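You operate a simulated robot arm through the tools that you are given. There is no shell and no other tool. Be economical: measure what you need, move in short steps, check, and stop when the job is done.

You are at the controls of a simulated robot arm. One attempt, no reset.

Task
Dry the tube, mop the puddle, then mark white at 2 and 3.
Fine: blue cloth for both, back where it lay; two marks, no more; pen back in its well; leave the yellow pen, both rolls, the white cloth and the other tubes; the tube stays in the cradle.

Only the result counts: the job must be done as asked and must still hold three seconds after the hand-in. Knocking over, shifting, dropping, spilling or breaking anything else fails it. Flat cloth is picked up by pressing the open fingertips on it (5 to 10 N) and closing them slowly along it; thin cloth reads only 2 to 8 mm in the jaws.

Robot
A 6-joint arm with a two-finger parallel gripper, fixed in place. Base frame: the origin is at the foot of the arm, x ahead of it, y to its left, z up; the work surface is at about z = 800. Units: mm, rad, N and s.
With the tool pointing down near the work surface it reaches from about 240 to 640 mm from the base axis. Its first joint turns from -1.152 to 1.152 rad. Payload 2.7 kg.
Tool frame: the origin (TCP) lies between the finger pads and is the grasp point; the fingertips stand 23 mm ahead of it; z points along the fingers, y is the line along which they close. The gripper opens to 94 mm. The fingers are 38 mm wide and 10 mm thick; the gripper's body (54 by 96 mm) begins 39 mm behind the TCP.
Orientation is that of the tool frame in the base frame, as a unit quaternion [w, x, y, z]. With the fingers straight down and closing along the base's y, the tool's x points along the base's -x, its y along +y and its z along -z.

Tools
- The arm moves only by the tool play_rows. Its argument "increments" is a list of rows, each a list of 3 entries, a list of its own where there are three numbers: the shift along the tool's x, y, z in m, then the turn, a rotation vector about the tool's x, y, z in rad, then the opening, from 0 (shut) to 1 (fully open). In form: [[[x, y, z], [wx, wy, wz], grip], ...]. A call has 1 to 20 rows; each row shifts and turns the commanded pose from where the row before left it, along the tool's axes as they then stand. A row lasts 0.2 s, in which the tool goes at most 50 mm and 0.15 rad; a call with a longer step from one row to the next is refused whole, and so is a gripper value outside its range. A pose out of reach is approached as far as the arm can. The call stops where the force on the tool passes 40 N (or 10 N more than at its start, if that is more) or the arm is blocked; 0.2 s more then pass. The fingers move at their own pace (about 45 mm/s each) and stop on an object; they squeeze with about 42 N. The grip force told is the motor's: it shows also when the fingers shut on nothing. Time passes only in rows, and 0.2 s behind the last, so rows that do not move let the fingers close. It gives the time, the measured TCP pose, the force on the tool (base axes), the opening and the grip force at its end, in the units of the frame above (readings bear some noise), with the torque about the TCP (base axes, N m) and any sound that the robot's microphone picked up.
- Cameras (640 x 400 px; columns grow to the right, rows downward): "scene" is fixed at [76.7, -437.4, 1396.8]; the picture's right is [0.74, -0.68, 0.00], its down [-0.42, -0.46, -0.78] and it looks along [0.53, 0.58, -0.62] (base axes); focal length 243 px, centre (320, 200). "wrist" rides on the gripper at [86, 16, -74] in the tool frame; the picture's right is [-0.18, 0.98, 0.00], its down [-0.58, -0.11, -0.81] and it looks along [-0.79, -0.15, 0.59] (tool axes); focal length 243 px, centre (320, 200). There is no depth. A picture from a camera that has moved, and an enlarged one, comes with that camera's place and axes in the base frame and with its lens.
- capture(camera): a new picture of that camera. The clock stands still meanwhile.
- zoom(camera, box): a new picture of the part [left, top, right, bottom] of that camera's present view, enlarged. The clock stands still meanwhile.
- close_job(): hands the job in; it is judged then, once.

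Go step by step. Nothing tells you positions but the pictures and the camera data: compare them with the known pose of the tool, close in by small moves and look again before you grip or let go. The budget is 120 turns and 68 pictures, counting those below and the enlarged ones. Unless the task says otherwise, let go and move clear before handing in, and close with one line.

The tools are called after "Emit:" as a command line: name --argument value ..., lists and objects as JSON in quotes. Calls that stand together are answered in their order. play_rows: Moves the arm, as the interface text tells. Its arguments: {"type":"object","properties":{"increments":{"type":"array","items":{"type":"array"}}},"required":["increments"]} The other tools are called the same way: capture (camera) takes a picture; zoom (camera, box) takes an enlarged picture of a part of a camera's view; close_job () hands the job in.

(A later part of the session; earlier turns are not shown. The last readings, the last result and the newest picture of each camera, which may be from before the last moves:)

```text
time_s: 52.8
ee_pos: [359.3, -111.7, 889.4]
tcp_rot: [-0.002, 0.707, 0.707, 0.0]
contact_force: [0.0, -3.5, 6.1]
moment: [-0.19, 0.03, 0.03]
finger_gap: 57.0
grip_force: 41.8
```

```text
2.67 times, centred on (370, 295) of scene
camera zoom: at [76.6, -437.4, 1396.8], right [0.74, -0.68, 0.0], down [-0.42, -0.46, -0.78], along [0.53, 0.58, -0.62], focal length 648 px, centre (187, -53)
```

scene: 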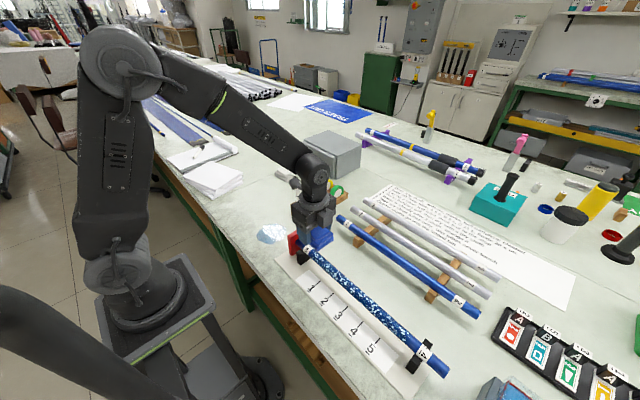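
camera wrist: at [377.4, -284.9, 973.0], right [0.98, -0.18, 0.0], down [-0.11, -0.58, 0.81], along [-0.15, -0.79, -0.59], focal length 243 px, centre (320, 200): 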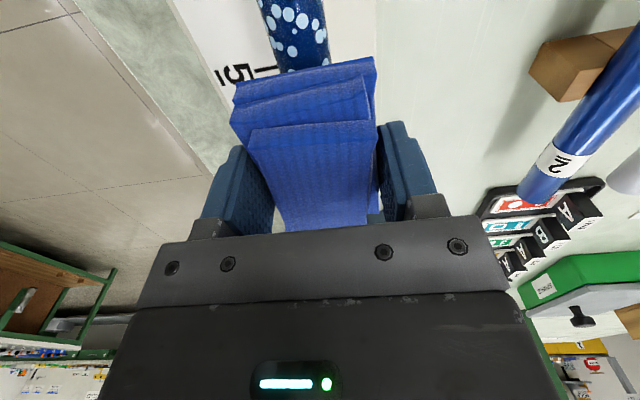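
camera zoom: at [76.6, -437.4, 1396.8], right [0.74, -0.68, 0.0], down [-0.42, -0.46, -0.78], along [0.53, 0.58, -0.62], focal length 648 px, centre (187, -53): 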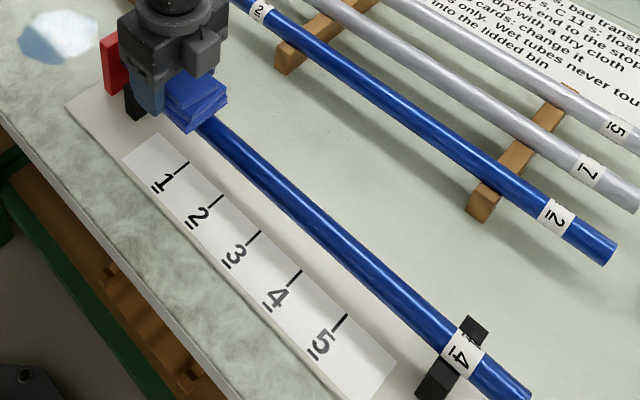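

The tube looks dry everywhere visible. I repeat a short stroke at the near end, then lift off and check.

Emit:
play_rows --increments '[[[0, 0, -0.005], [0, 0, 0], 0.3], [[-0.03, 0, 0], [0, 0, 0], 0.3], [[-0.02, 0, 0.0], [0, 0, 0], 0.3], [[0, 0, 0.005], [0, 0, 0], 0.3], [[0.01, 0, 0], [0, 0, 0], 0.3], [[0.01, 0, 0], [0, 0, 0], 0.3], [[0.01, 0, 0], [0, 0, 0], 0.3], [[0.01, 0, 0], [0, 0, 0], 0.3], [[0.01, 0, 0], [0, 0, 0], 0.3], [[0.006, 0, 0], [0, 0, 0], 0.3], [[0, 0, -0.01], [0, 0, 0], 0.3], [[0, 0, -0.03], [0, 0, 0], 0.3], [[0, 0, -0.04], [0, 0, 0], 0.3], [[0.03, 0, 0], [0, 0, 0], 0.3], [[0.04, 0, 0], [0, 0, 0], 0.3], [[0.04, 0, 0], [0, 0, 0], 0.3], [[0.04, 0, 0], [0, 0, 0], 0.3], [[0.04, 0, 0], [0, 0, 0], 0.3], [[0.015, 0, 0], [0, 0, 0], 0.3], [[0, 0, 0], [0, 0, 0], 0.3]]'

Emit:
zoom --camera "scene" --box '[280, 230, 440, 370]'

Emit:
zoom --camera "scene" --box '[230, 180, 330, 270]'

```text
time_s: 57.0
ee_pos: [359.2, 96.4, 972.8]
tcp_rot: [0.001, 0.708, 0.707, 0.001]
contact_force: [-0.9, -0.3, -0.1]
moment: [0.03, 0.06, -0.03]
finger_gap: 57.4
grip_force: 42.0
```

```text
2.86 times, centred on (360, 300) of scene
camera zoom: at [76.7, -437.4, 1396.8], right [0.74, -0.68, 0.0], down [-0.42, -0.46, -0.78], along [0.53, 0.58, -0.62], focal length 694 px, centre (206, -86)
```

zoom: 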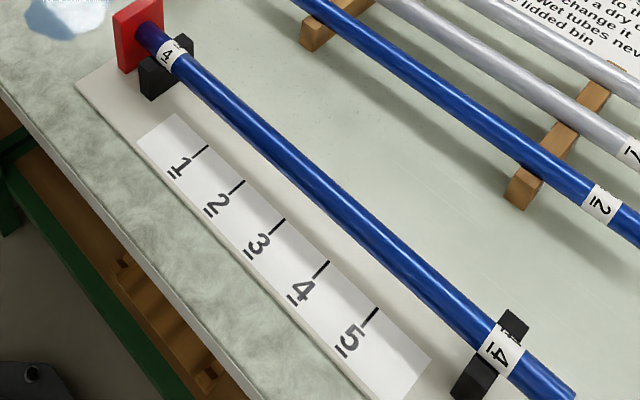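

```text
4.44 times, centred on (280, 225) of scene
camera zoom: at [76.7, -437.4, 1396.8], right [0.74, -0.68, 0.0], down [-0.42, -0.46, -0.78], along [0.53, 0.58, -0.62], focal length 1079 px, centre (498, 89)
```

zoom: 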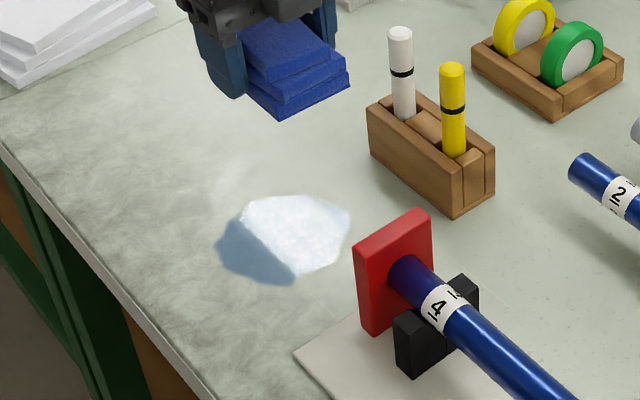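

Tube is dry. The puddle spans about x 302–395, y 54–127; I lower the pad onto it.

Emit:
play_rows --increments '[[[0, -0.03, 0.03], [0, 0, 0], 0.3], [[0, 0, 0.035], [0, 0, 0], 0.3], [[0, 0, 0.035], [0, 0, 0], 0.3], [[0, 0, 0.025], [0, 0, 0], 0.3], [[0, 0, 0.01], [0, 0, 0], 0.3], [[0, 0, 0.005], [0, 0, 0], 0.3], [[0, 0, 0], [0, 0, 0], 0.3]]'

```text
time_s: 58.6
ee_pos: [331.8, 96.6, 830.2]
tcp_rot: [0.0, 0.707, 0.707, 0.001]
contact_force: [0.4, -0.5, -1.1]
moment: [0.0, 0.02, 0.04]
finger_gap: 57.4
grip_force: 41.8
```

Emit:
play_rows --increments '[[[0, 0, 0.002], [0, 0, 0], 0.3], [[0, 0, 0.001], [0, 0, 0], 0.3], [[0, 0, 0], [0, 0, 0], 0.3]]'

Emit:
play_rows --increments '[[[0, 0, 0.0007], [0, 0, 0], 0.3], [[0, 0, 0], [0, 0, 0], 0.3]]'

```text
time_s: 59.4
ee_pos: [330.3, 97.1, 827.9]
tcp_rot: [0.0, 0.707, 0.707, 0.002]
contact_force: [-0.5, -0.9, -0.6]
moment: [0.01, 0.01, -0.02]
finger_gap: 57.2
grip_force: 42.1
```

```text
time_s: 60.0
ee_pos: [330.9, 97.7, 826.3]
tcp_rot: [-0.001, 0.708, 0.707, 0.001]
contact_force: [0.0, 0.0, -0.2]
moment: [0.0, -0.03, 0.01]
finger_gap: 57.6
grip_force: 42.2
```

Emit:
play_rows --increments '[[[0, 0, 0.0007], [0, 0, 0], 0.3], [[0, 0, 0], [0, 0, 0], 0.3]]'

Emit:
play_rows --increments '[[[0, 0, 0.0006], [0, 0, 0], 0.3], [[0, 0, 0], [0, 0, 0], 0.3]]'

```text
time_s: 60.6
ee_pos: [330.9, 97.8, 827.3]
tcp_rot: [0.0, 0.708, 0.706, 0.002]
contact_force: [-0.9, 0.5, -0.4]
moment: [0.01, 0.01, 0.01]
finger_gap: 57.4
grip_force: 41.9
```

```text
time_s: 61.2
ee_pos: [331.6, 99.0, 825.0]
tcp_rot: [0.0, 0.707, 0.707, 0.0]
contact_force: [0.3, -0.4, -0.8]
moment: [-0.02, 0.03, 0.0]
finger_gap: 57.3
grip_force: 42.2
```

Emit:
play_rows --increments '[[[0, 0, 0.0007], [0, 0, 0], 0.3], [[0, 0, 0], [0, 0, 0], 0.3]]'

Emit:
zoom --camera "scene" --box '[230, 180, 330, 270]'

```text
time_s: 61.8
ee_pos: [332.1, 100.0, 824.2]
tcp_rot: [0.0, 0.707, 0.707, 0.001]
contact_force: [-0.8, 0.1, -0.7]
moment: [-0.03, -0.03, 0.0]
finger_gap: 57.4
grip_force: 42.4
```

```text
4.44 times, centred on (280, 225) of scene
camera zoom: at [76.7, -437.4, 1396.8], right [0.74, -0.68, 0.0], down [-0.42, -0.46, -0.78], along [0.53, 0.58, -0.62], focal length 1079 px, centre (498, 89)
```

zoom: 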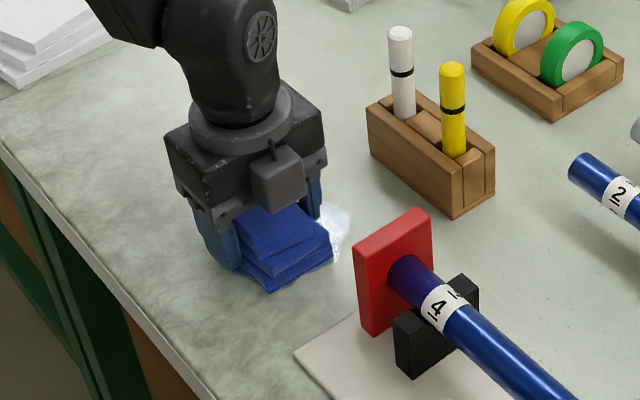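

Emit:
play_rows --increments '[[[0, 0, 0.0007], [0, 0, 0], 0.3], [[0, 0, 0], [0, 0, 0], 0.3]]'

Emit:
play_rows --increments '[[[0, 0, 0.0005], [0, 0, 0], 0.3], [[0, 0, 0], [0, 0, 0], 0.3]]'

```text
time_s: 62.4
ee_pos: [330.7, 98.5, 823.5]
tcp_rot: [0.0, 0.708, 0.707, 0.001]
contact_force: [-0.7, 0.2, 2.9]
moment: [-0.08, -0.06, 0.06]
finger_gap: 57.4
grip_force: 41.5
```

```text
time_s: 63.0
ee_pos: [332.1, 98.9, 824.0]
tcp_rot: [0.001, 0.706, 0.708, 0.003]
contact_force: [-2.5, 0.8, 16.7]
moment: [-0.35, -0.44, -0.03]
finger_gap: 57.5
grip_force: 42.1
```

Contact (~17 N) now. I scrub across the puddle along x.

Emit:
play_rows --increments '[[[0, -0.005, -0.0003], [0, 0, 0], 0.3], [[-0.005, -0.005, 0], [0, 0, 0], 0.3], [[0, 0.008, 0], [0, 0, 0], 0.3], [[0, 0.008, 0], [0, 0, 0], 0.3], [[0, 0.008, 0], [0, 0, 0], 0.3], [[0, 0.008, 0], [0, 0, 0], 0.3], [[0, 0.008, 0], [0, 0, 0], 0.3], [[0, 0.008, 0], [0, 0, 0], 0.3]]'

Emit:
zoom --camera "scene" --box '[230, 180, 330, 270]'

```text
time_s: 64.8
ee_pos: [370.0, 93.2, 823.2]
tcp_rot: [0.0, 0.707, 0.707, 0.001]
contact_force: [-5.6, 0.9, 13.2]
moment: [-0.15, -0.26, -0.05]
finger_gap: 57.2
grip_force: 42.2
```

```text
4.44 times, centred on (280, 225) of scene
camera zoom: at [76.4, -437.4, 1396.9], right [0.74, -0.68, 0.0], down [-0.42, -0.46, -0.78], along [0.53, 0.58, -0.62], focal length 1079 px, centre (498, 89)
```

zoom: 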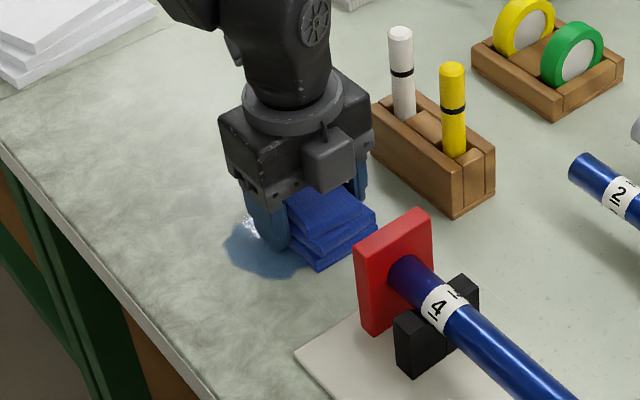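

Some remains on the near side; contact seems to be at the +x edge of the pad, so I sweep back further toward -x.

Emit:
play_rows --increments '[[[0, -0.01, 0], [0, 0, 0], 0.3], [[0, -0.01, 0], [0, 0, 0], 0.3], [[0, -0.01, 0], [0, 0, 0], 0.3], [[0, -0.01, 0], [0, 0, 0], 0.3], [[0, -0.01, 0], [0, 0, 0], 0.3], [[0, -0.01, 0], [0, 0, 0], 0.3], [[0, -0.01, 0], [0, 0, 0], 0.3], [[0, -0.01, 0], [0, 0, 0], 0.3], [[0, -0.01, 0], [0, 0, 0], 0.3], [[0, 0, 0], [0, 0, 0], 0.3]]'

Emit:
zoom --camera "scene" --box '[230, 180, 330, 270]'

```text
time_s: 67.0
ee_pos: [279.0, 94.0, 823.9]
tcp_rot: [0.0, 0.707, 0.708, 0.002]
contact_force: [3.8, 0.9, 9.1]
moment: [-0.04, -0.34, 0.05]
finger_gap: 57.4
grip_force: 41.7
```

```text
4.44 times, centred on (280, 225) of scene
camera zoom: at [76.7, -437.4, 1396.8], right [0.74, -0.68, 0.0], down [-0.42, -0.46, -0.78], along [0.53, 0.58, -0.62], focal length 1079 px, centre (498, 89)
```

zoom: 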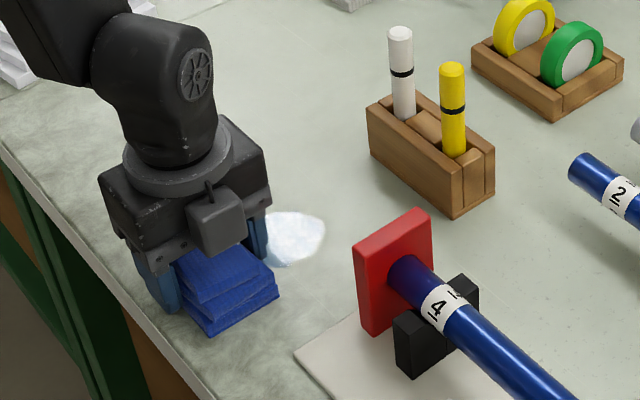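

The puddle is shrinking. I keep scrubbing back and forth.

Emit:
play_rows --increments '[[[0.006, 0.01, 0], [0, 0, 0], 0.3], [[0, 0.01, 0], [0, 0, 0], 0.3], [[0, 0.01, 0], [0, 0, 0], 0.3], [[0, 0.01, 0], [0, 0, 0], 0.3], [[0, 0.01, 0], [0, 0, 0], 0.3], [[0, 0.01, 0], [0, 0, 0], 0.3], [[0, 0.01, 0], [0, 0, 0], 0.3], [[0, 0.01, 0], [0, 0, 0], 0.3], [[0, 0.01, 0], [0, 0, 0], 0.3], [[-0.012, -0.01, 0], [0, 0, 0], 0.3], [[0, -0.01, 0], [0, 0, 0], 0.3], [[0, -0.01, 0], [0, 0, 0], 0.3], [[0, -0.01, 0], [0, 0, 0], 0.3], [[0, -0.01, 0], [0, 0, 0], 0.3], [[0, -0.01, 0], [0, 0, 0], 0.3], [[0, -0.01, 0], [0, 0, 0], 0.3], [[0, -0.01, 0], [0, 0, 0], 0.3], [[0, -0.01, 0], [0, 0, 0], 0.3], [[0, -0.01, 0], [0, 0, 0], 0.3]]'

Emit:
zoom --camera "scene" --box '[230, 180, 330, 270]'

```text
time_s: 71.0
ee_pos: [269.4, 86.8, 822.7]
tcp_rot: [0.001, 0.708, 0.707, 0.001]
contact_force: [0.9, 0.0, 0.8]
moment: [0.03, -0.06, 0.02]
finger_gap: 57.2
grip_force: 42.0
```

```text
4.44 times, centred on (280, 225) of scene
camera zoom: at [76.7, -437.4, 1396.8], right [0.74, -0.68, 0.0], down [-0.42, -0.46, -0.78], along [0.53, 0.58, -0.62], focal length 1079 px, centre (498, 89)
```

zoom: 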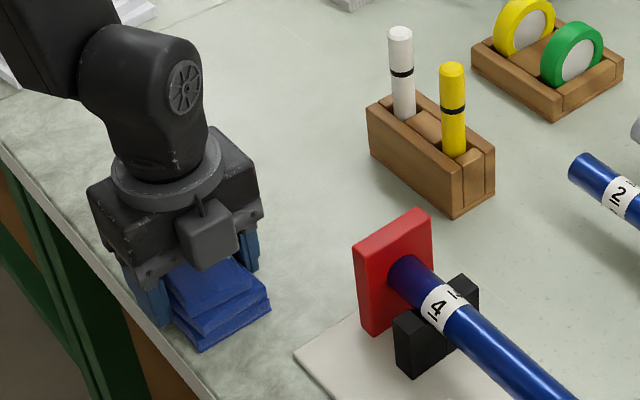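

The puddle looks gone; one more forward pass for certainty, then lift and check.

Emit:
play_rows --increments '[[[0.004, 0.01, 0], [0, 0, 0], 0.3], [[0, 0.01, 0], [0, 0, 0], 0.3], [[0, 0.01, 0], [0, 0, 0], 0.3], [[0, 0.01, 0], [0, 0, 0], 0.3], [[0, 0.01, 0], [0, 0, 0], 0.3], [[0, 0.01, 0], [0, 0, 0], 0.3], [[0, 0.01, 0], [0, 0, 0], 0.3], [[0, 0.01, 0], [0, 0, 0], 0.3], [[0, 0, 0], [0, 0, 0], 0.3]]'

Emit:
play_rows --increments '[[[0, 0, -0.01], [0, 0, 0], 0.3], [[0, 0, -0.03], [0, 0, 0], 0.3], [[0, 0, -0.03], [0, 0, 0], 0.3], [[0, 0, -0.02], [0, 0, 0], 0.3], [[0.03, 0, 0], [0, 0, 0], 0.3], [[0.04, 0, 0], [0, 0, 0], 0.3], [[0.04, 0, 0], [0, 0, 0], 0.3], [[0.02, -0.01, 0], [0, 0, 0], 0.3], [[0.01, -0.02, 0], [0, 0, 0], 0.3], [[0, 0, 0], [0, 0, 0], 0.3]]'

Emit:
zoom --camera "scene" --box '[230, 180, 330, 270]'

```text
time_s: 71.9
ee_pos: [300.7, 91.0, 822.6]
tcp_rot: [0.0, 0.706, 0.708, -0.002]
contact_force: [-6.6, 1.1, 14.3]
moment: [0.14, -0.24, 0.07]
finger_gap: 57.2
grip_force: 41.9
stopped in row 4: the force on the tool passed its limit at 69 N (the readings are from after the stop); the commanded pose is now the measured one
```

```text
time_s: 74.1
ee_pos: [269.1, 229.2, 912.9]
tcp_rot: [-0.003, 0.706, 0.708, -0.001]
contact_force: [0.2, 0.6, -0.5]
moment: [-0.01, 0.02, -0.03]
finger_gap: 57.5
grip_force: 42.0
```

```text
4.44 times, centred on (280, 225) of scene
camera zoom: at [76.7, -437.4, 1396.8], right [0.74, -0.68, 0.0], down [-0.42, -0.46, -0.78], along [0.53, 0.58, -0.62], focal length 1079 px, centre (498, 89)
```

zoom: 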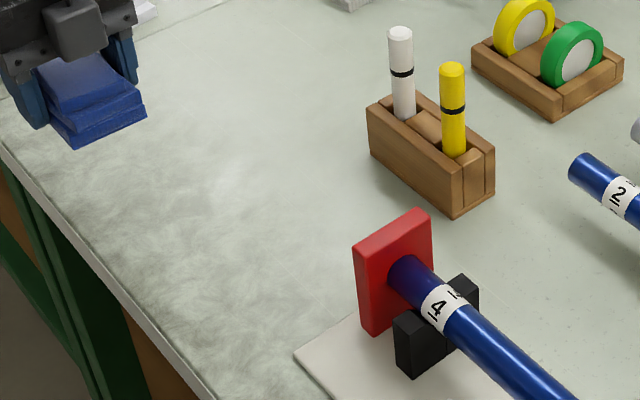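

Puddle is gone and the pad is still held. I turn back and bring it over its original spot (centre ≈(322,224), turned ≈+9°).

Emit:
play_rows --increments '[[[0, 0.02, 0], [0, 0, 0], 0.3], [[-0.005, 0.03, 0], [0, 0, 0], 0.3], [[0, 0.003, 0], [0, 0, -0.1443], 0.3], [[0, 0, 0], [0, 0, -0.1443], 0.3], [[0, 0, 0], [0, 0, -0.1443], 0.3], [[0, 0, 0], [0, 0, -0.1443], 0.3], [[0, 0, 0], [0, 0, -0.1443], 0.3], [[0, 0, 0], [0, 0, -0.1443], 0.3], [[0, 0, 0], [0, 0, -0.1443], 0.3], [[0, 0, 0], [0, 0, -0.1443], 0.3], [[0, 0, 0], [0, 0, -0.1443], 0.3], [[0, 0, 0], [0, 0, -0.1443], 0.3], [[0, 0, 0], [0, 0, -0.1443], 0.3], [[0, 0, 0], [0, 0, -0.1443], 0.3], [[0, 0, 0.03], [0, 0, 0], 0.3], [[0, 0, 0.03], [0, 0, 0], 0.3], [[0, 0, 0.015], [0, 0, 0], 0.3], [[0, 0, 0], [0, 0, 0], 0.3]]'

Emit:
capture --camera "wrist"

Emit:
zoom --camera "scene" --box '[200, 170, 280, 220]'

```text
time_s: 77.9
ee_pos: [323.4, 226.4, 837.4]
tcp_rot: [-0.001, -0.082, 0.997, 0.001]
contact_force: [-0.9, -0.4, -0.2]
moment: [-0.01, 0.0, 0.02]
finger_gap: 57.2
grip_force: 42.0
```

```text
27 pictures are left
camera wrist: at [237.1, 227.4, 913.0], right [0.02, 1.0, 0.0], down [0.59, -0.01, 0.8], along [0.8, -0.02, -0.59], focal length 243 px, centre (320, 200)
```

wrist: 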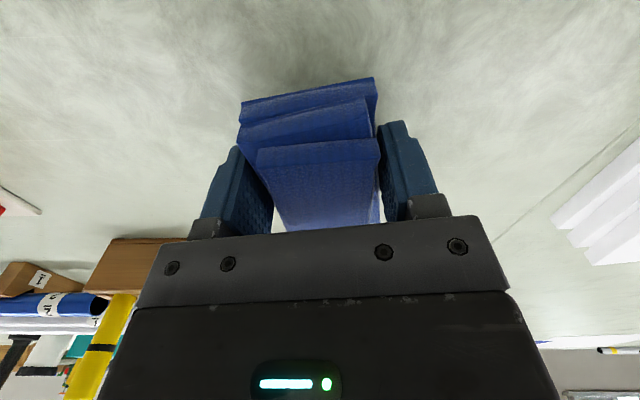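

```text
8.00 times, centred on (240, 195) of scene
camera zoom: at [76.7, -437.4, 1396.8], right [0.74, -0.68, 0.0], down [-0.42, -0.46, -0.78], along [0.53, 0.58, -0.62], focal length 1942 px, centre (960, 240)
```

zoom: 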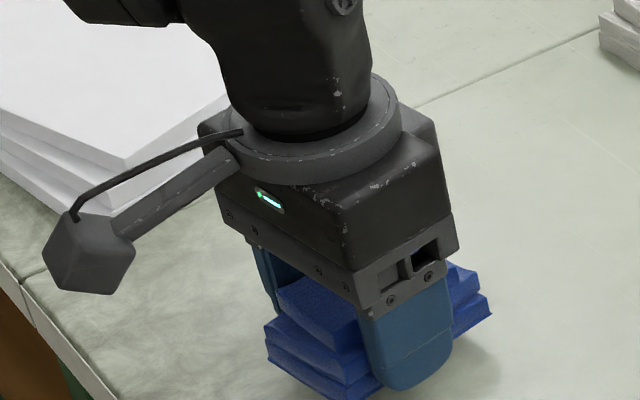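

The pad has slid a few mm forward in the jaws; I compensate (-9 mm x, -3 mm y) and lower to touch.

Emit:
play_rows --increments '[[[0.009, -0.003, 0], [0, 0, 0], 0.3], [[0, 0, 0.006], [0, 0, 0], 0.3], [[0, 0, 0.004], [0, 0, 0], 0.3], [[0, 0, 0.001], [0, 0, 0], 0.3], [[0, 0, 0], [0, 0, 0], 0.3]]'

Emit:
play_rows --increments '[[[0, 0, 0.001], [0, 0, 0], 0.3], [[0, 0, 0], [0, 0, 0], 0.3]]'

```text
time_s: 79.1
ee_pos: [314.9, 221.0, 826.8]
tcp_rot: [-0.003, -0.081, 0.997, 0.0]
contact_force: [-0.1, 0.1, -0.1]
moment: [0.05, -0.01, -0.04]
finger_gap: 57.1
grip_force: 41.8
```

```text
time_s: 79.7
ee_pos: [314.8, 220.9, 825.1]
tcp_rot: [-0.003, -0.082, 0.997, 0.0]
contact_force: [0.4, 0.7, -0.9]
moment: [-0.01, 0.0, 0.01]
finger_gap: 56.8
grip_force: 41.8
```

Emit:
play_rows --increments '[[[0, 0, 0.001], [0, 0, 0], 0.3], [[0, 0, 0], [0, 0, 0], 0.65], [[0, 0, 0], [0, 0, 0], 0.75], [[0, 0, 0], [0, 0, 0], 0.9], [[0, 0, 0], [0, 0, 0], 1], [[0, 0, 0], [0, 0, 0], 1], [[0, 0, -0.02], [0, 0, 0], 1], [[0, 0, -0.04], [0, 0, 0], 1], [[0, 0, -0.04], [0, 0, 0], 1], [[0.02, 0, -0.02], [0, 0, 0], 1], [[0.03, 0, 0], [0, 0, 0], 1], [[0, 0, 0], [0, 0, 0], 1]]'

Emit:
zoom --camera "scene" --box '[200, 150, 360, 250]'

Emit:
capture --camera "wrist"

```text
time_s: 82.3
ee_pos: [266.4, 213.8, 944.4]
tcp_rot: [-0.002, -0.081, 0.997, 0.0]
contact_force: [0.9, 0.1, -0.1]
moment: [-0.02, 0.02, -0.02]
finger_gap: 93.9
grip_force: 0.0
```

```text
4.00 times, centred on (280, 200) of scene
camera zoom: at [76.7, -437.4, 1396.8], right [0.74, -0.68, 0.0], down [-0.42, -0.46, -0.78], along [0.53, 0.58, -0.62], focal length 971 px, centre (480, 200)
```

zoom: 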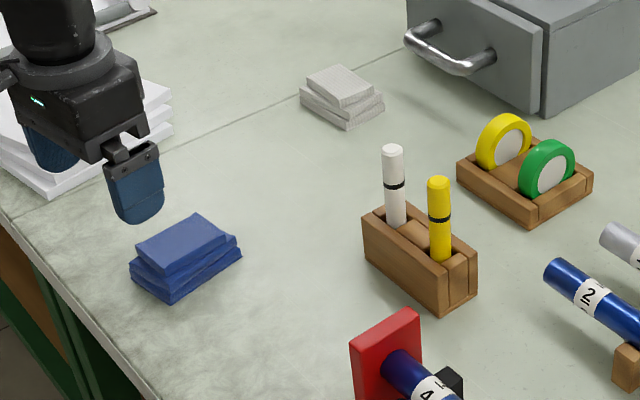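

```text
24 pictures are left
camera wrist: at [181.0, 214.1, 1020.1], right [0.02, 1.0, 0.0], down [0.6, -0.01, 0.8], along [0.8, -0.02, -0.6], focal length 243 px, centre (320, 200)
```

wrist: 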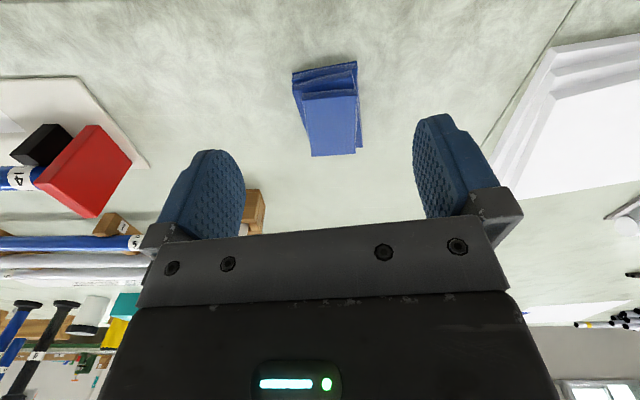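

The cloth lies within a few mm of its original place and orientation, and the puddle is gone. Next the white pen: I move above it at about (468,95) and look.

Emit:
play_rows --increments '[[[0, 0, -0.016], [0, 0, 0.082], 1], [[0, 0, -0.015], [0, 0, 0.082], 1], [[-0.04, -0.024, 0], [0, 0, 0], 0.8], [[-0.04, -0.024, 0], [0, 0, 0], 0.6], [[-0.04, -0.024, 0], [0, 0, 0], 0.5], [[-0.04, -0.024, 0], [0, 0, 0], 0.4], [[-0.041, -0.023, 0], [0, 0, 0], 0.4], [[0, 0, 0], [0, 0, 0], 0.4], [[0, 0, 0], [0, 0, 0], 0.4]]'

Emit:
capture --camera "wrist"

```text
time_s: 84.3
ee_pos: [469.5, 94.0, 978.2]
tcp_rot: [-0.003, -0.001, 1.0, 0.0]
contact_force: [0.2, -0.4, -0.1]
moment: [0.02, -0.02, 0.01]
finger_gap: 37.5
grip_force: 0.0
```

```text
23 pictures are left
camera wrist: at [384.9, 109.2, 1053.4], right [0.18, 0.98, 0.0], down [0.59, -0.11, 0.8], along [0.79, -0.15, -0.6], focal length 243 px, centre (320, 200)
```

wrist: 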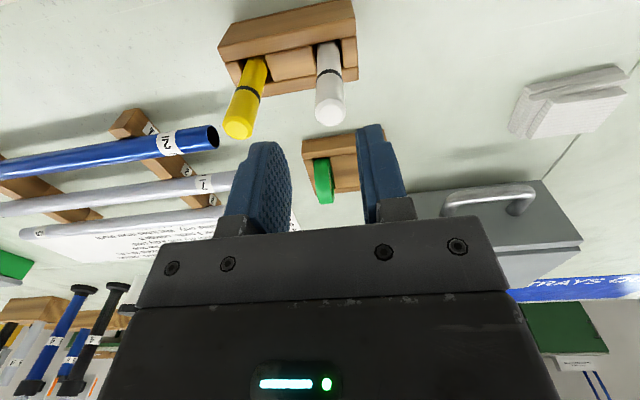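

White pen top is at about (467,99,929), vertical; the yellow one is 57 mm away. I centre on it and lower to grip height.

Emit:
play_rows --increments '[[[0.002, 0.0055, 0.02], [0, 0, 0], 0.4], [[0, 0, 0.015], [0, 0, 0], 0.4], [[0, 0, 0], [0, 0, 0], 0.4]]'

Emit:
capture --camera "wrist"

```text
time_s: 85.1
ee_pos: [466.2, 99.5, 941.4]
tcp_rot: [-0.003, 0.001, 1.0, -0.001]
contact_force: [-0.7, -0.4, 0.4]
moment: [0.01, -0.01, 0.03]
finger_gap: 37.6
grip_force: 0.0
```

```text
22 pictures are left
camera wrist: at [381.0, 115.7, 1017.4], right [0.18, 0.98, 0.0], down [0.59, -0.11, 0.8], along [0.79, -0.15, -0.6], focal length 243 px, centre (320, 200)
```

wrist: 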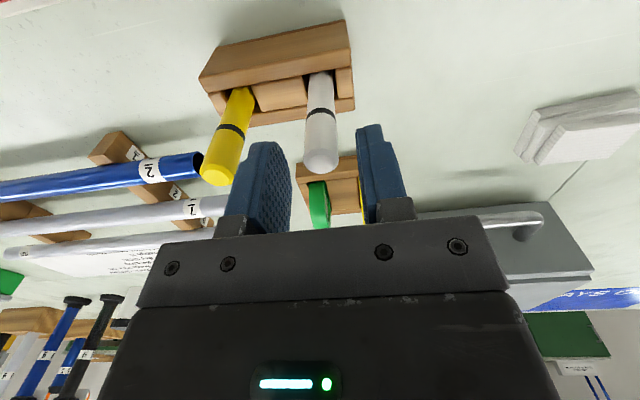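

Pen is centred between the fingers. I lower to z≈897 and close.

Emit:
play_rows --increments '[[[0, 0, 0.02], [0, 0, 0], 0.4], [[0, 0, 0.015], [0, 0, 0], 0.4], [[0, 0, 0.009], [0, 0, 0], 0.4], [[0, 0, 0], [0, 0, 0], 0.4], [[0, 0, 0], [0, 0, 0], 0.3], [[0, 0, 0], [0, 0, 0], 0.25], [[0, 0, 0], [0, 0, 0], 0.2], [[0, 0, 0], [0, 0, 0], 0.15], [[0, 0, 0], [0, 0, 0], 0.1], [[0, 0, 0], [0, 0, 0], 0.1], [[0, 0, 0], [0, 0, 0], 0.1]]'

Emit:
zoom --camera "scene" --box '[260, 150, 380, 250]'

```text
time_s: 87.5
ee_pos: [465.0, 100.1, 897.8]
tcp_rot: [-0.002, 0.0, 1.0, -0.001]
contact_force: [-0.2, 0.4, 0.0]
moment: [-0.01, 0.0, -0.02]
finger_gap: 16.0
grip_force: 41.7
```

```text
4.00 times, centred on (320, 200) of scene
camera zoom: at [76.7, -437.4, 1396.8], right [0.74, -0.68, 0.0], down [-0.42, -0.46, -0.78], along [0.53, 0.58, -0.62], focal length 971 px, centre (320, 200)
```

zoom: 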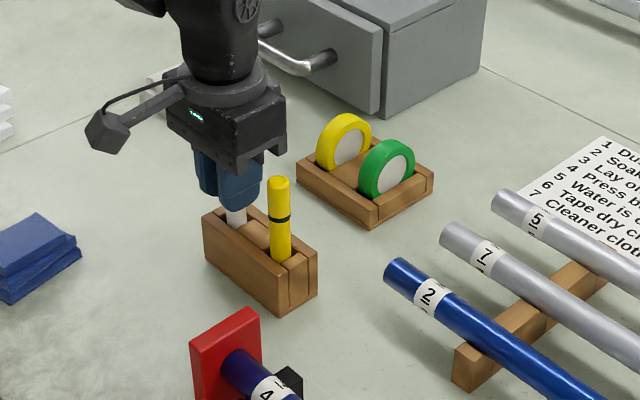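

Pen held at 16 mm. I lift it straight up slowly and look.

Emit:
play_rows --increments '[[[0, 0, -0.005], [0, 0, 0], 0.1], [[0, 0, -0.01], [0, 0, 0], 0.1], [[0, 0, -0.015], [0, 0, 0], 0.1], [[0, 0, -0.02], [0, 0, 0], 0.1], [[0, 0, -0.02], [0, 0, 0], 0.1], [[0, 0, -0.03], [0, 0, 0], 0.1], [[0, 0, 0], [0, 0, 0], 0.1]]'

Emit:
zoom --camera "scene" --box '[260, 130, 380, 230]'

Emit:
capture --camera "wrist"

```text
time_s: 89.1
ee_pos: [465.5, 100.0, 996.6]
tcp_rot: [-0.002, 0.002, 1.0, -0.001]
contact_force: [0.0, 0.1, -0.2]
moment: [0.0, 0.03, -0.01]
finger_gap: 16.3
grip_force: 42.2
```

```text
4.00 times, centred on (320, 180) of scene
camera zoom: at [76.7, -437.4, 1396.8], right [0.74, -0.68, 0.0], down [-0.42, -0.46, -0.78], along [0.53, 0.58, -0.62], focal length 971 px, centre (320, 280)
```

zoom: 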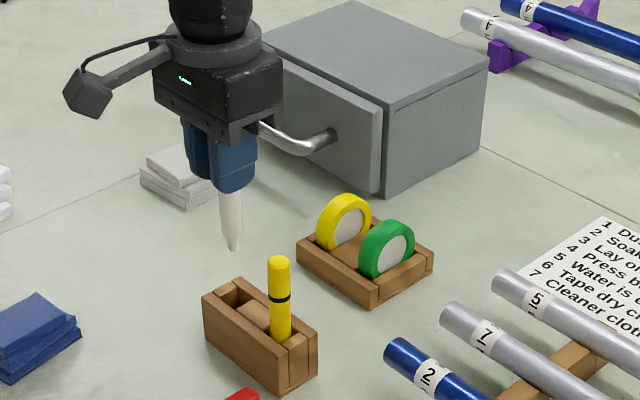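

```text
19 pictures are left
camera wrist: at [379.8, 115.3, 1072.4], right [0.18, 0.98, 0.0], down [0.59, -0.11, 0.8], along [0.79, -0.15, -0.6], focal length 243 px, centre (320, 200)
```

wrist: 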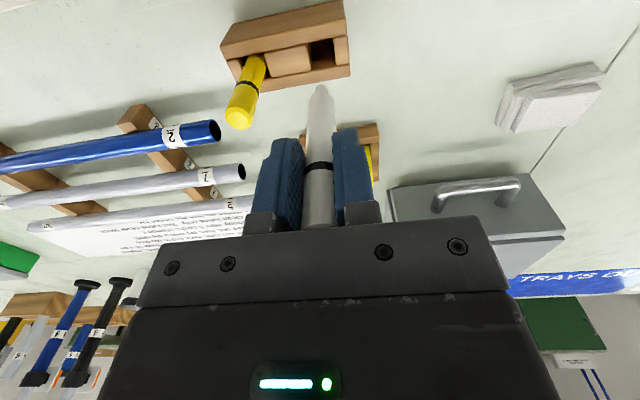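

Pen is out with its nib ~88 mm below the TCP. I move clear in -x first, then over tube mark 2 and look.

Emit:
play_rows --increments '[[[0.03, 0, -0.01], [0, 0, 0], 0.1], [[0.04, 0, -0.01], [0, 0, 0], 0.1], [[0.034, -0.01, 0], [0, 0, 0], 0.1], [[0, -0.04, 0], [0, 0, 0], 0.1], [[0, -0.04, 0], [0, 0, 0], 0.1], [[0, -0.04, 0], [0, 0, 0], 0.1], [[0, -0.04, 0], [0, 0, 0], 0.1], [[0, -0.04, 0], [0, 0, 0], 0.1], [[0, -0.04, 0], [0, 0, 0], 0.1], [[0, -0.04, 0], [0, 0, 0], 0.1], [[0, -0.012, 0.02], [0, 0, 0], 0.1], [[0, 0, 0.02], [0, 0, 0], 0.1], [[0, 0, 0], [0, 0, 0], 0.1]]'

Emit:
capture --camera "wrist"

Emit:
zoom --camera "scene" --box '[290, 210, 410, 310]'

```text
time_s: 91.9
ee_pos: [359.4, -202.4, 976.5]
tcp_rot: [-0.002, 0.0, 1.0, -0.001]
contact_force: [-1.2, 0.4, -0.3]
moment: [0.0, 0.01, 0.0]
finger_gap: 16.4
grip_force: 42.3
```

```text
18 pictures are left
camera wrist: at [273.6, -186.5, 1051.4], right [0.18, 0.98, 0.0], down [0.58, -0.11, 0.8], along [0.79, -0.15, -0.59], focal length 243 px, centre (320, 200)
```

wrist: 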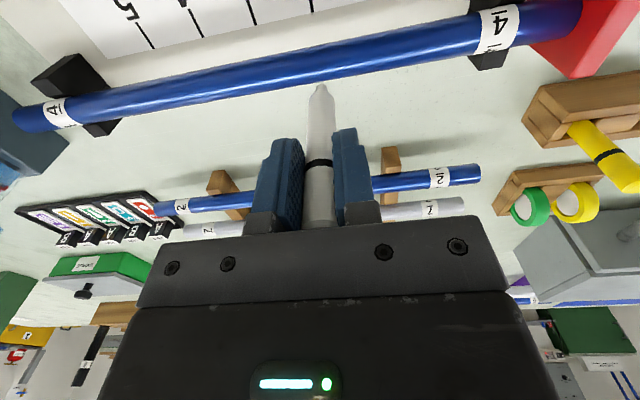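

```text
4.00 times, centred on (350, 260) of scene
camera zoom: at [76.7, -437.4, 1396.8], right [0.74, -0.68, 0.0], down [-0.42, -0.46, -0.78], along [0.53, 0.58, -0.62], focal length 971 px, centre (200, -40)
```

zoom: 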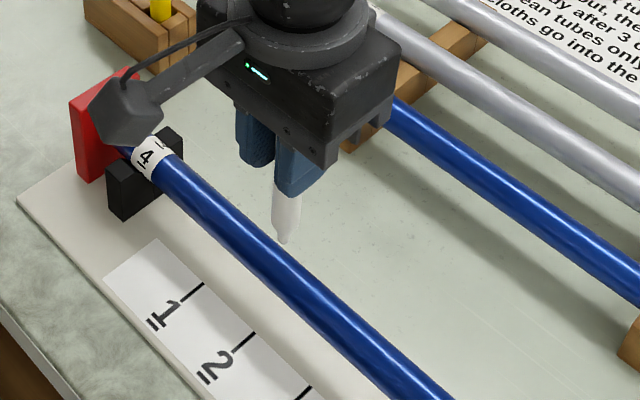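

Nib is over tick 2 (y≈-204) and about 3 mm short of the tube's axis in x. I correct and lower gently.

Emit:
play_rows --increments '[[[-0.003, -0.001, 0.008], [0, 0, 0], 0.1], [[0, 0, 0.007], [0, 0, 0], 0.1], [[0, 0, 0], [0, 0, 0], 0.1]]'

Emit:
zoom --camera "scene" --box '[330, 235, 390, 285]'

Emit:
capture --camera "wrist"

```text
time_s: 92.7
ee_pos: [364.6, -203.8, 961.8]
tcp_rot: [-0.002, -0.001, 1.0, -0.001]
contact_force: [0.6, 0.0, 0.0]
moment: [0.01, -0.03, -0.01]
finger_gap: 16.3
grip_force: 42.1
```

```text
8.00 times, centred on (360, 260) of scene
camera zoom: at [76.7, -437.4, 1396.8], right [0.74, -0.68, 0.0], down [-0.42, -0.46, -0.78], along [0.53, 0.58, -0.62], focal length 1942 px, centre (0, -280)
```

zoom: 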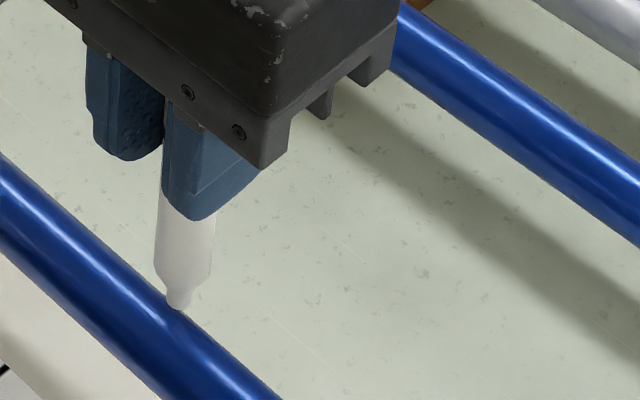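

```text
15 pictures are left
camera wrist: at [278.7, -187.9, 1037.1], right [0.18, 0.98, 0.0], down [0.59, -0.11, 0.8], along [0.79, -0.15, -0.6], focal length 243 px, centre (320, 200)
```

wrist: 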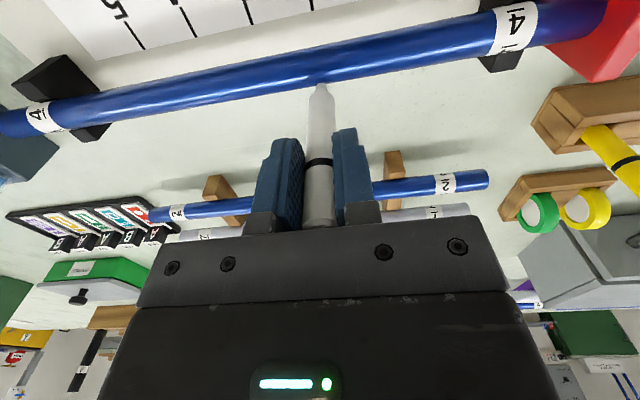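

Aligned over the tube crest. I lower in small steps to touch.

Emit:
play_rows --increments '[[[0, -0.0005, 0.004], [0, 0, 0], 0.1], [[0, 0, 0.003], [0, 0, 0], 0.1], [[0, 0, 0], [0, 0, 0], 0.1]]'

Emit:
play_rows --increments '[[[0, 0, 0.001], [0, 0, 0], 0.1], [[0, 0, 0.001], [0, 0, 0], 0.1], [[0, 0, 0], [0, 0, 0], 0.1]]'

```text
time_s: 93.5
ee_pos: [366.7, -205.0, 957.2]
tcp_rot: [0.002, 0.0, 1.0, -0.002]
contact_force: [9.8, 0.4, 17.2]
moment: [0.32, -0.97, 0.0]
finger_gap: 16.3
grip_force: 42.3
```

```text
time_s: 94.3
ee_pos: [364.8, -203.8, 952.0]
tcp_rot: [-0.002, 0.001, 1.0, 0.001]
contact_force: [10.1, -2.8, 4.3]
moment: [-0.32, -1.01, -0.05]
finger_gap: 16.2
grip_force: 41.6
```

Contact came with a sideways force, so the nib is off the crest (on the +x side). I lift and look.

Emit:
play_rows --increments '[[[0, 0, -0.005], [0, 0, 0], 0.1], [[0, 0, -0.02], [0, 0, 0], 0.1], [[0, 0, 0], [0, 0, 0], 0.1]]'

Emit:
zoom --camera "scene" --box '[320, 235, 380, 285]'

Emit:
capture --camera "wrist"

```text
time_s: 95.1
ee_pos: [362.7, -203.5, 977.2]
tcp_rot: [-0.003, 0.001, 1.0, -0.001]
contact_force: [0.3, 0.4, 0.6]
moment: [0.05, 0.02, 0.04]
finger_gap: 16.4
grip_force: 41.7
```

```text
8.00 times, centred on (350, 260) of scene
camera zoom: at [76.7, -437.4, 1396.8], right [0.74, -0.68, 0.0], down [-0.42, -0.46, -0.78], along [0.53, 0.58, -0.62], focal length 1942 px, centre (80, -280)
```

zoom: 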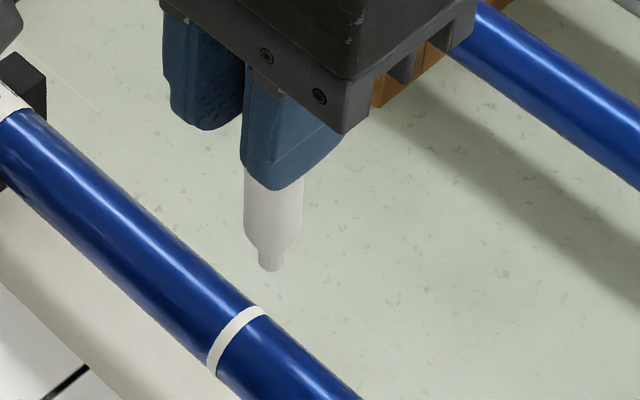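

```text
13 pictures are left
camera wrist: at [277.1, -188.0, 1052.4], right [0.19, 0.98, 0.0], down [0.59, -0.11, 0.8], along [0.79, -0.15, -0.6], focal length 243 px, centre (320, 200)
```

wrist: 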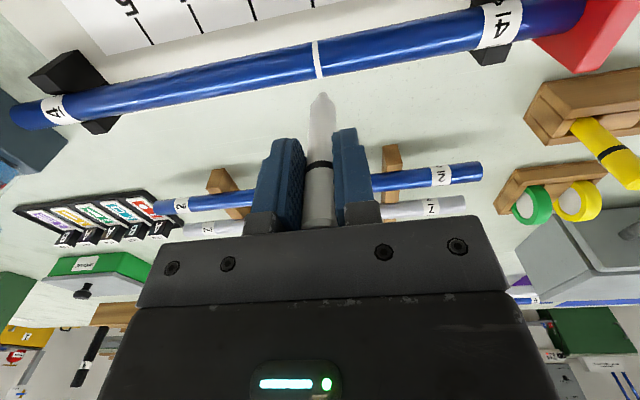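

A clean white ring formed at tick 2. The pen got tilted ~4° in the jaws (nib ≈+7 mm in x), so I compensate by tilting the tool and move one tick spacing to mark 3, with nib over x≈360.

Emit:
play_rows --increments '[[[0.0025, -0.02, -0.005], [0, 0, 0], 0.1], [[0, -0.02, 0], [0, 0, 0], 0.1], [[0, -0.01, 0], [0, 0, 0], 0.1], [[0, 0, 0], [0, 0.04, 0], 0.1], [[0, 0, 0], [0, 0.034, 0], 0.1], [[0, 0, 0], [0, 0, 0], 0.1]]'

Emit:
zoom --camera "scene" --box '[320, 225, 400, 295]'

Emit:
capture --camera "wrist"

```text
time_s: 96.5
ee_pos: [360.4, -254.1, 983.2]
tcp_rot: [-0.039, 0.001, 0.999, -0.001]
contact_force: [0.1, 0.3, -0.6]
moment: [0.02, -0.02, -0.04]
finger_gap: 16.1
grip_force: 42.0
```

```text
5.71 times, centred on (360, 260) of scene
camera zoom: at [76.7, -437.4, 1396.8], right [0.74, -0.68, 0.0], down [-0.42, -0.46, -0.78], along [0.53, 0.58, -0.62], focal length 1387 px, centre (91, -143)
```

zoom: 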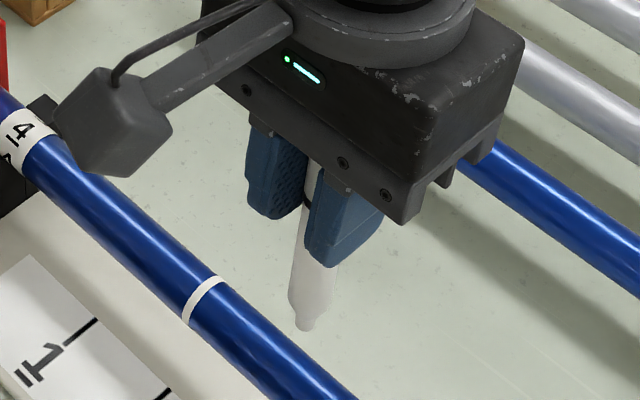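

```text
11 pictures are left
camera wrist: at [281.7, -238.3, 1064.2], right [0.18, 0.98, -0.02], down [0.64, -0.11, 0.76], along [0.74, -0.15, -0.65], focal length 243 px, centre (320, 200)
```

wrist: 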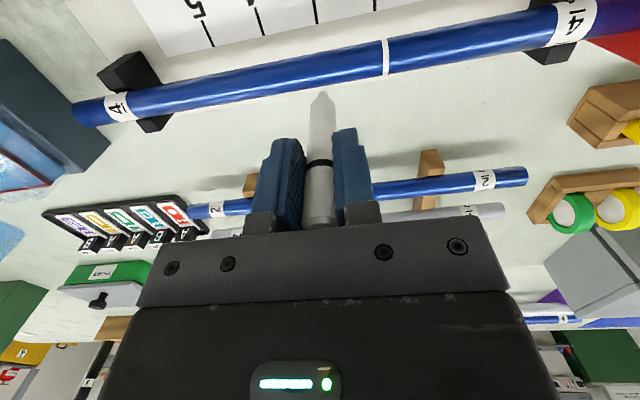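

Everything agrees: the nib is at about (360.5,-254.5) and the tube axis at x≈360.5. I lower straight down, stepwise.

Emit:
play_rows --increments '[[[-0.0008, 0, 0.011], [0, 0, 0], 0.1], [[-0.0007, 0, 0.009], [0, 0, 0], 0.1], [[0, 0, 0], [0, 0, 0], 0.1]]'

```text
time_s: 97.3
ee_pos: [361.5, -253.7, 963.7]
tcp_rot: [-0.039, 0.001, 0.999, 0.0]
contact_force: [-0.2, 0.2, -0.5]
moment: [0.0, -0.04, 0.0]
finger_gap: 16.1
grip_force: 42.6
```

Emit:
play_rows --increments '[[[-0.0002, 0, 0.003], [0, 0, 0], 0.1], [[0, 0, 0], [0, 0, 0], 0.1]]'

```text
time_s: 97.9
ee_pos: [361.7, -255.1, 961.2]
tcp_rot: [-0.038, 0.0, 0.999, -0.002]
contact_force: [0.5, -0.9, 13.4]
moment: [-0.36, -0.14, -0.02]
finger_gap: 16.4
grip_force: 42.2
```

Clean vertical contact (13 N). I lift and check.

Emit:
play_rows --increments '[[[0.0004, 0, -0.005], [0, 0, 0], 0.1], [[0.0015, 0, -0.02], [0, 0, 0], 0.1], [[0.0022, 0, -0.03], [0, 0, 0], 0.1], [[0, 0, 0], [0, 0, 0], 0.1]]'

Emit:
capture --camera "wrist"

```text
time_s: 98.9
ee_pos: [361.2, -254.8, 1014.1]
tcp_rot: [-0.04, 0.001, 0.999, -0.001]
contact_force: [0.8, -0.6, -0.4]
moment: [-0.01, 0.03, -0.02]
finger_gap: 16.2
grip_force: 41.8
```

```text
10 pictures are left
camera wrist: at [282.4, -239.0, 1096.8], right [0.18, 0.98, -0.02], down [0.64, -0.11, 0.76], along [0.74, -0.15, -0.65], focal length 243 px, centre (320, 200)
```

wrist: 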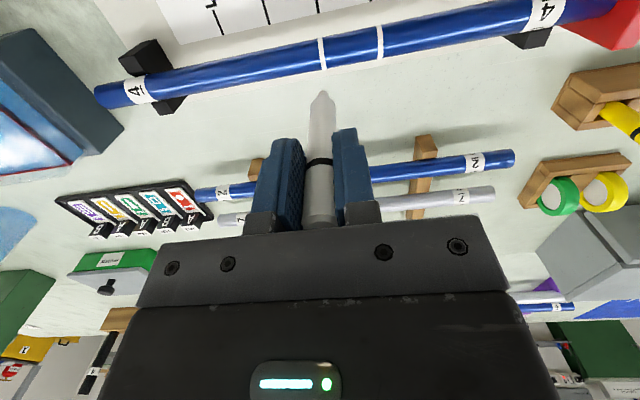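

Both rings sit at ticks 2 and 3. I return to the pen block: up, along y, then +x to the well's place.

Emit:
play_rows --increments '[[[0.001, 0.02, -0.015], [0, 0, 0], 0.1], [[0, 0.04, 0], [0, 0, 0], 0.1], [[0, 0.04, 0], [0, 0, 0], 0.1], [[0, 0.04, 0], [0, 0, 0], 0.1], [[0, 0.04, 0], [0, 0, 0], 0.1], [[0, 0.04, 0], [0, 0, 0], 0.1], [[0, 0.04, 0], [0, 0, 0], 0.1], [[0, 0.04, 0], [0, 0, 0], 0.1], [[0, 0.04, 0], [0, 0, 0], 0.1], [[0, 0.0135, 0], [0, 0, 0], 0.1], [[-0.0399, 0, -0.003], [0, 0, 0], 0.1], [[-0.0399, 0, -0.003], [0, 0, 0], 0.1], [[-0.0235, 0, -0.0017], [0, 0, 0], 0.1], [[-0.0037, 0, 0.05], [0, 0, 0], 0.1], [[-0.0015, 0, 0.02], [0, 0, 0], 0.1], [[0, 0, 0], [0, 0, 0], 0.1]]'

Emit:
capture --camera "wrist"

Emit:
zoom --camera "scene" --box '[270, 140, 350, 220]'

```text
refused: row 14 steps farther than a row can; nothing moved
```

```text
9 pictures are left
camera wrist: at [282.4, -239.0, 1096.8], right [0.18, 0.98, -0.02], down [0.64, -0.11, 0.76], along [0.74, -0.15, -0.65], focal length 243 px, centre (320, 200)
```

wrist: 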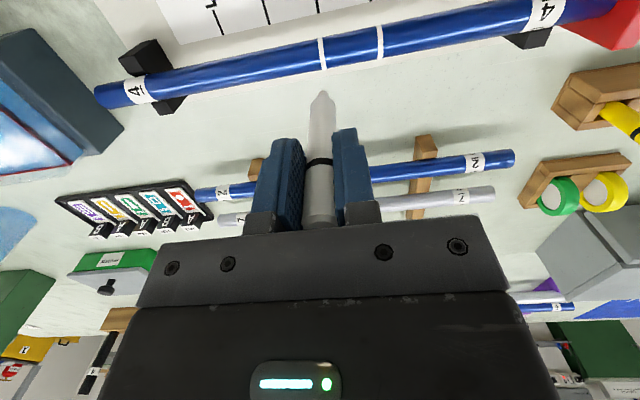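

```text
5.00 times, centred on (310, 180) of scene
camera zoom: at [76.7, -437.4, 1396.8], right [0.74, -0.68, 0.0], down [-0.42, -0.46, -0.78], along [0.53, 0.58, -0.62], focal length 1214 px, centre (370, 300)
```

zoom: 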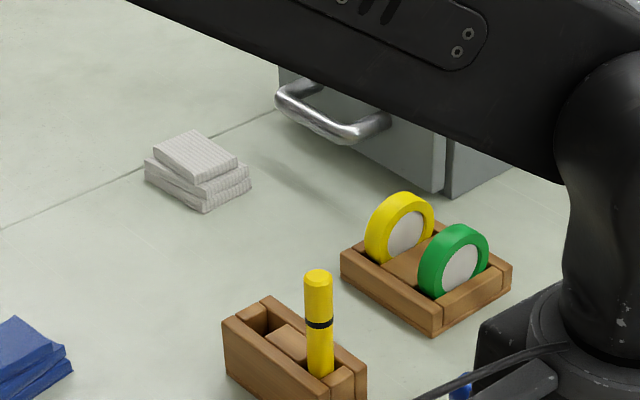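

One row was a hair too long; I resend it split.

Emit:
play_rows --increments '[[[0.001, 0.02, -0.015], [0, 0, 0], 0.1], [[0, 0.04, 0], [0, 0, 0], 0.1], [[0, 0.04, 0], [0, 0, 0], 0.1], [[0, 0.04, 0], [0, 0, 0], 0.1], [[0, 0.04, 0], [0, 0, 0], 0.1], [[0, 0.04, 0], [0, 0, 0], 0.1], [[0, 0.04, 0], [0, 0, 0], 0.1], [[0, 0.04, 0], [0, 0, 0], 0.1], [[0, 0.04, 0], [0, 0, 0], 0.1], [[0, 0.0135, 0], [0, 0, 0], 0.1], [[-0.0399, 0, -0.003], [0, 0, 0], 0.1], [[-0.0399, 0, -0.003], [0, 0, 0], 0.1], [[-0.0235, 0, -0.0017], [0, 0, 0], 0.1], [[-0.003, 0, 0.04], [0, 0, 0], 0.1], [[-0.0015, 0, 0.02], [0, 0, 0], 0.1], [[0, 0, 0], [0, 0, 0], 0.1]]'

Emit:
capture --camera "wrist"

Emit:
zoom --camera "scene" --box '[270, 150, 350, 220]'

```text
time_s: 102.3
ee_pos: [465.3, 99.0, 970.5]
tcp_rot: [-0.039, 0.001, 0.999, -0.001]
contact_force: [-0.4, -0.4, 0.1]
moment: [0.0, -0.02, 0.03]
finger_gap: 16.4
grip_force: 41.8
```

```text
7 pictures are left
camera wrist: at [385.3, 114.2, 1051.3], right [0.18, 0.98, -0.02], down [0.64, -0.11, 0.76], along [0.74, -0.15, -0.65], focal length 243 px, centre (320, 200)
```

wrist: 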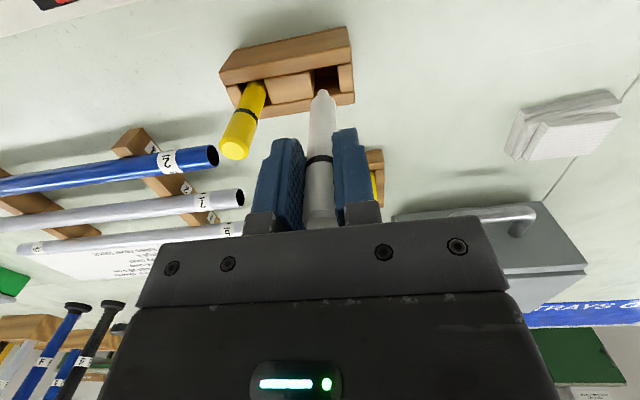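

```text
5.71 times, centred on (310, 185) of scene
camera zoom: at [76.7, -437.4, 1396.8], right [0.74, -0.68, 0.0], down [-0.42, -0.46, -0.78], along [0.53, 0.58, -0.62], focal length 1387 px, centre (377, 286)
```

zoom: 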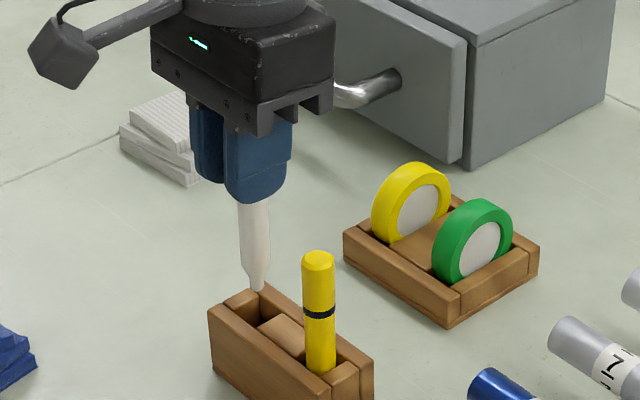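

The nib heads for the well opening. I lower in stages, watching the force.

Emit:
play_rows --increments '[[[-0.0015, 0, 0.02], [0, 0, 0], 0.1], [[-0.001, 0, 0.013], [0, 0, 0], 0.1], [[-0.0004, 0, 0.005], [0, 0, 0], 0.1], [[-0.0004, 0, 0.005], [0, 0, 0], 0.1], [[0, 0, 0], [0, 0, 0], 0.1]]'

```text
time_s: 103.5
ee_pos: [465.1, 99.0, 925.8]
tcp_rot: [-0.039, 0.001, 0.999, -0.001]
contact_force: [-0.4, 0.4, -0.9]
moment: [0.0, -0.01, 0.01]
finger_gap: 16.3
grip_force: 42.1
```

Entered without contact. I continue.

Emit:
play_rows --increments '[[[-0.0004, 0, 0.005], [0, 0, 0], 0.1], [[-0.0004, 0, 0.005], [0, 0, 0], 0.1], [[-0.0003, 0, 0.004], [0, 0, 0], 0.1], [[0, 0, 0], [0, 0, 0], 0.1]]'

Emit:
zoom --camera "scene" --box '[280, 170, 340, 220]'

```text
time_s: 104.5
ee_pos: [465.3, 101.1, 911.8]
tcp_rot: [-0.039, 0.0, 0.999, -0.001]
contact_force: [0.5, -0.9, -0.1]
moment: [0.02, 0.0, 0.01]
finger_gap: 16.3
grip_force: 41.8
```

```text
8.00 times, centred on (310, 195) of scene
camera zoom: at [76.7, -437.4, 1396.8], right [0.74, -0.68, 0.0], down [-0.42, -0.46, -0.78], along [0.53, 0.58, -0.62], focal length 1942 px, centre (400, 240)
```

zoom: 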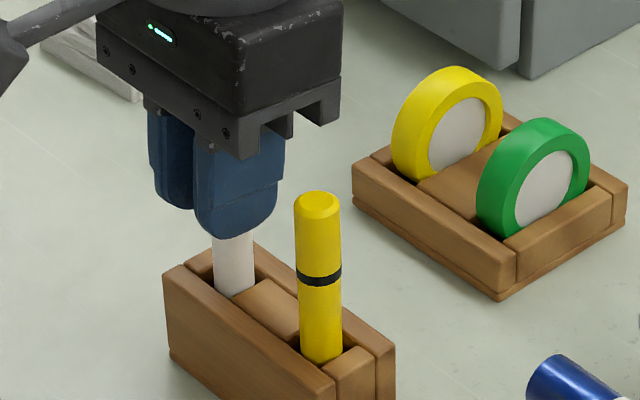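

Going in well. I lower the last ~13 mm in small steps.

Emit:
play_rows --increments '[[[-0.0003, 0, 0.004], [0, 0, 0], 0.1], [[-0.0003, 0, 0.004], [0, 0, 0], 0.1], [[-0.0002, 0, 0.003], [0, 0, 0], 0.1], [[0, 0, 0], [0, 0, 0], 0.1]]'

Emit:
play_rows --increments '[[[-0.0001, 0, 0.0015], [0, 0, 0], 0.1], [[0, 0, 0], [0, 0, 0], 0.1]]'

```text
time_s: 105.5
ee_pos: [468.2, 100.2, 905.2]
tcp_rot: [-0.033, 0.001, 0.999, 0.001]
contact_force: [2.0, -0.7, 36.9]
moment: [-0.43, -0.53, 0.0]
finger_gap: 16.1
grip_force: 42.1
```

```text
time_s: 106.1
ee_pos: [468.0, 99.1, 902.9]
tcp_rot: [-0.034, 0.001, 0.999, 0.001]
contact_force: [1.2, -0.3, 37.8]
moment: [0.45, -0.32, 0.0]
finger_gap: 16.4
grip_force: 42.1
```

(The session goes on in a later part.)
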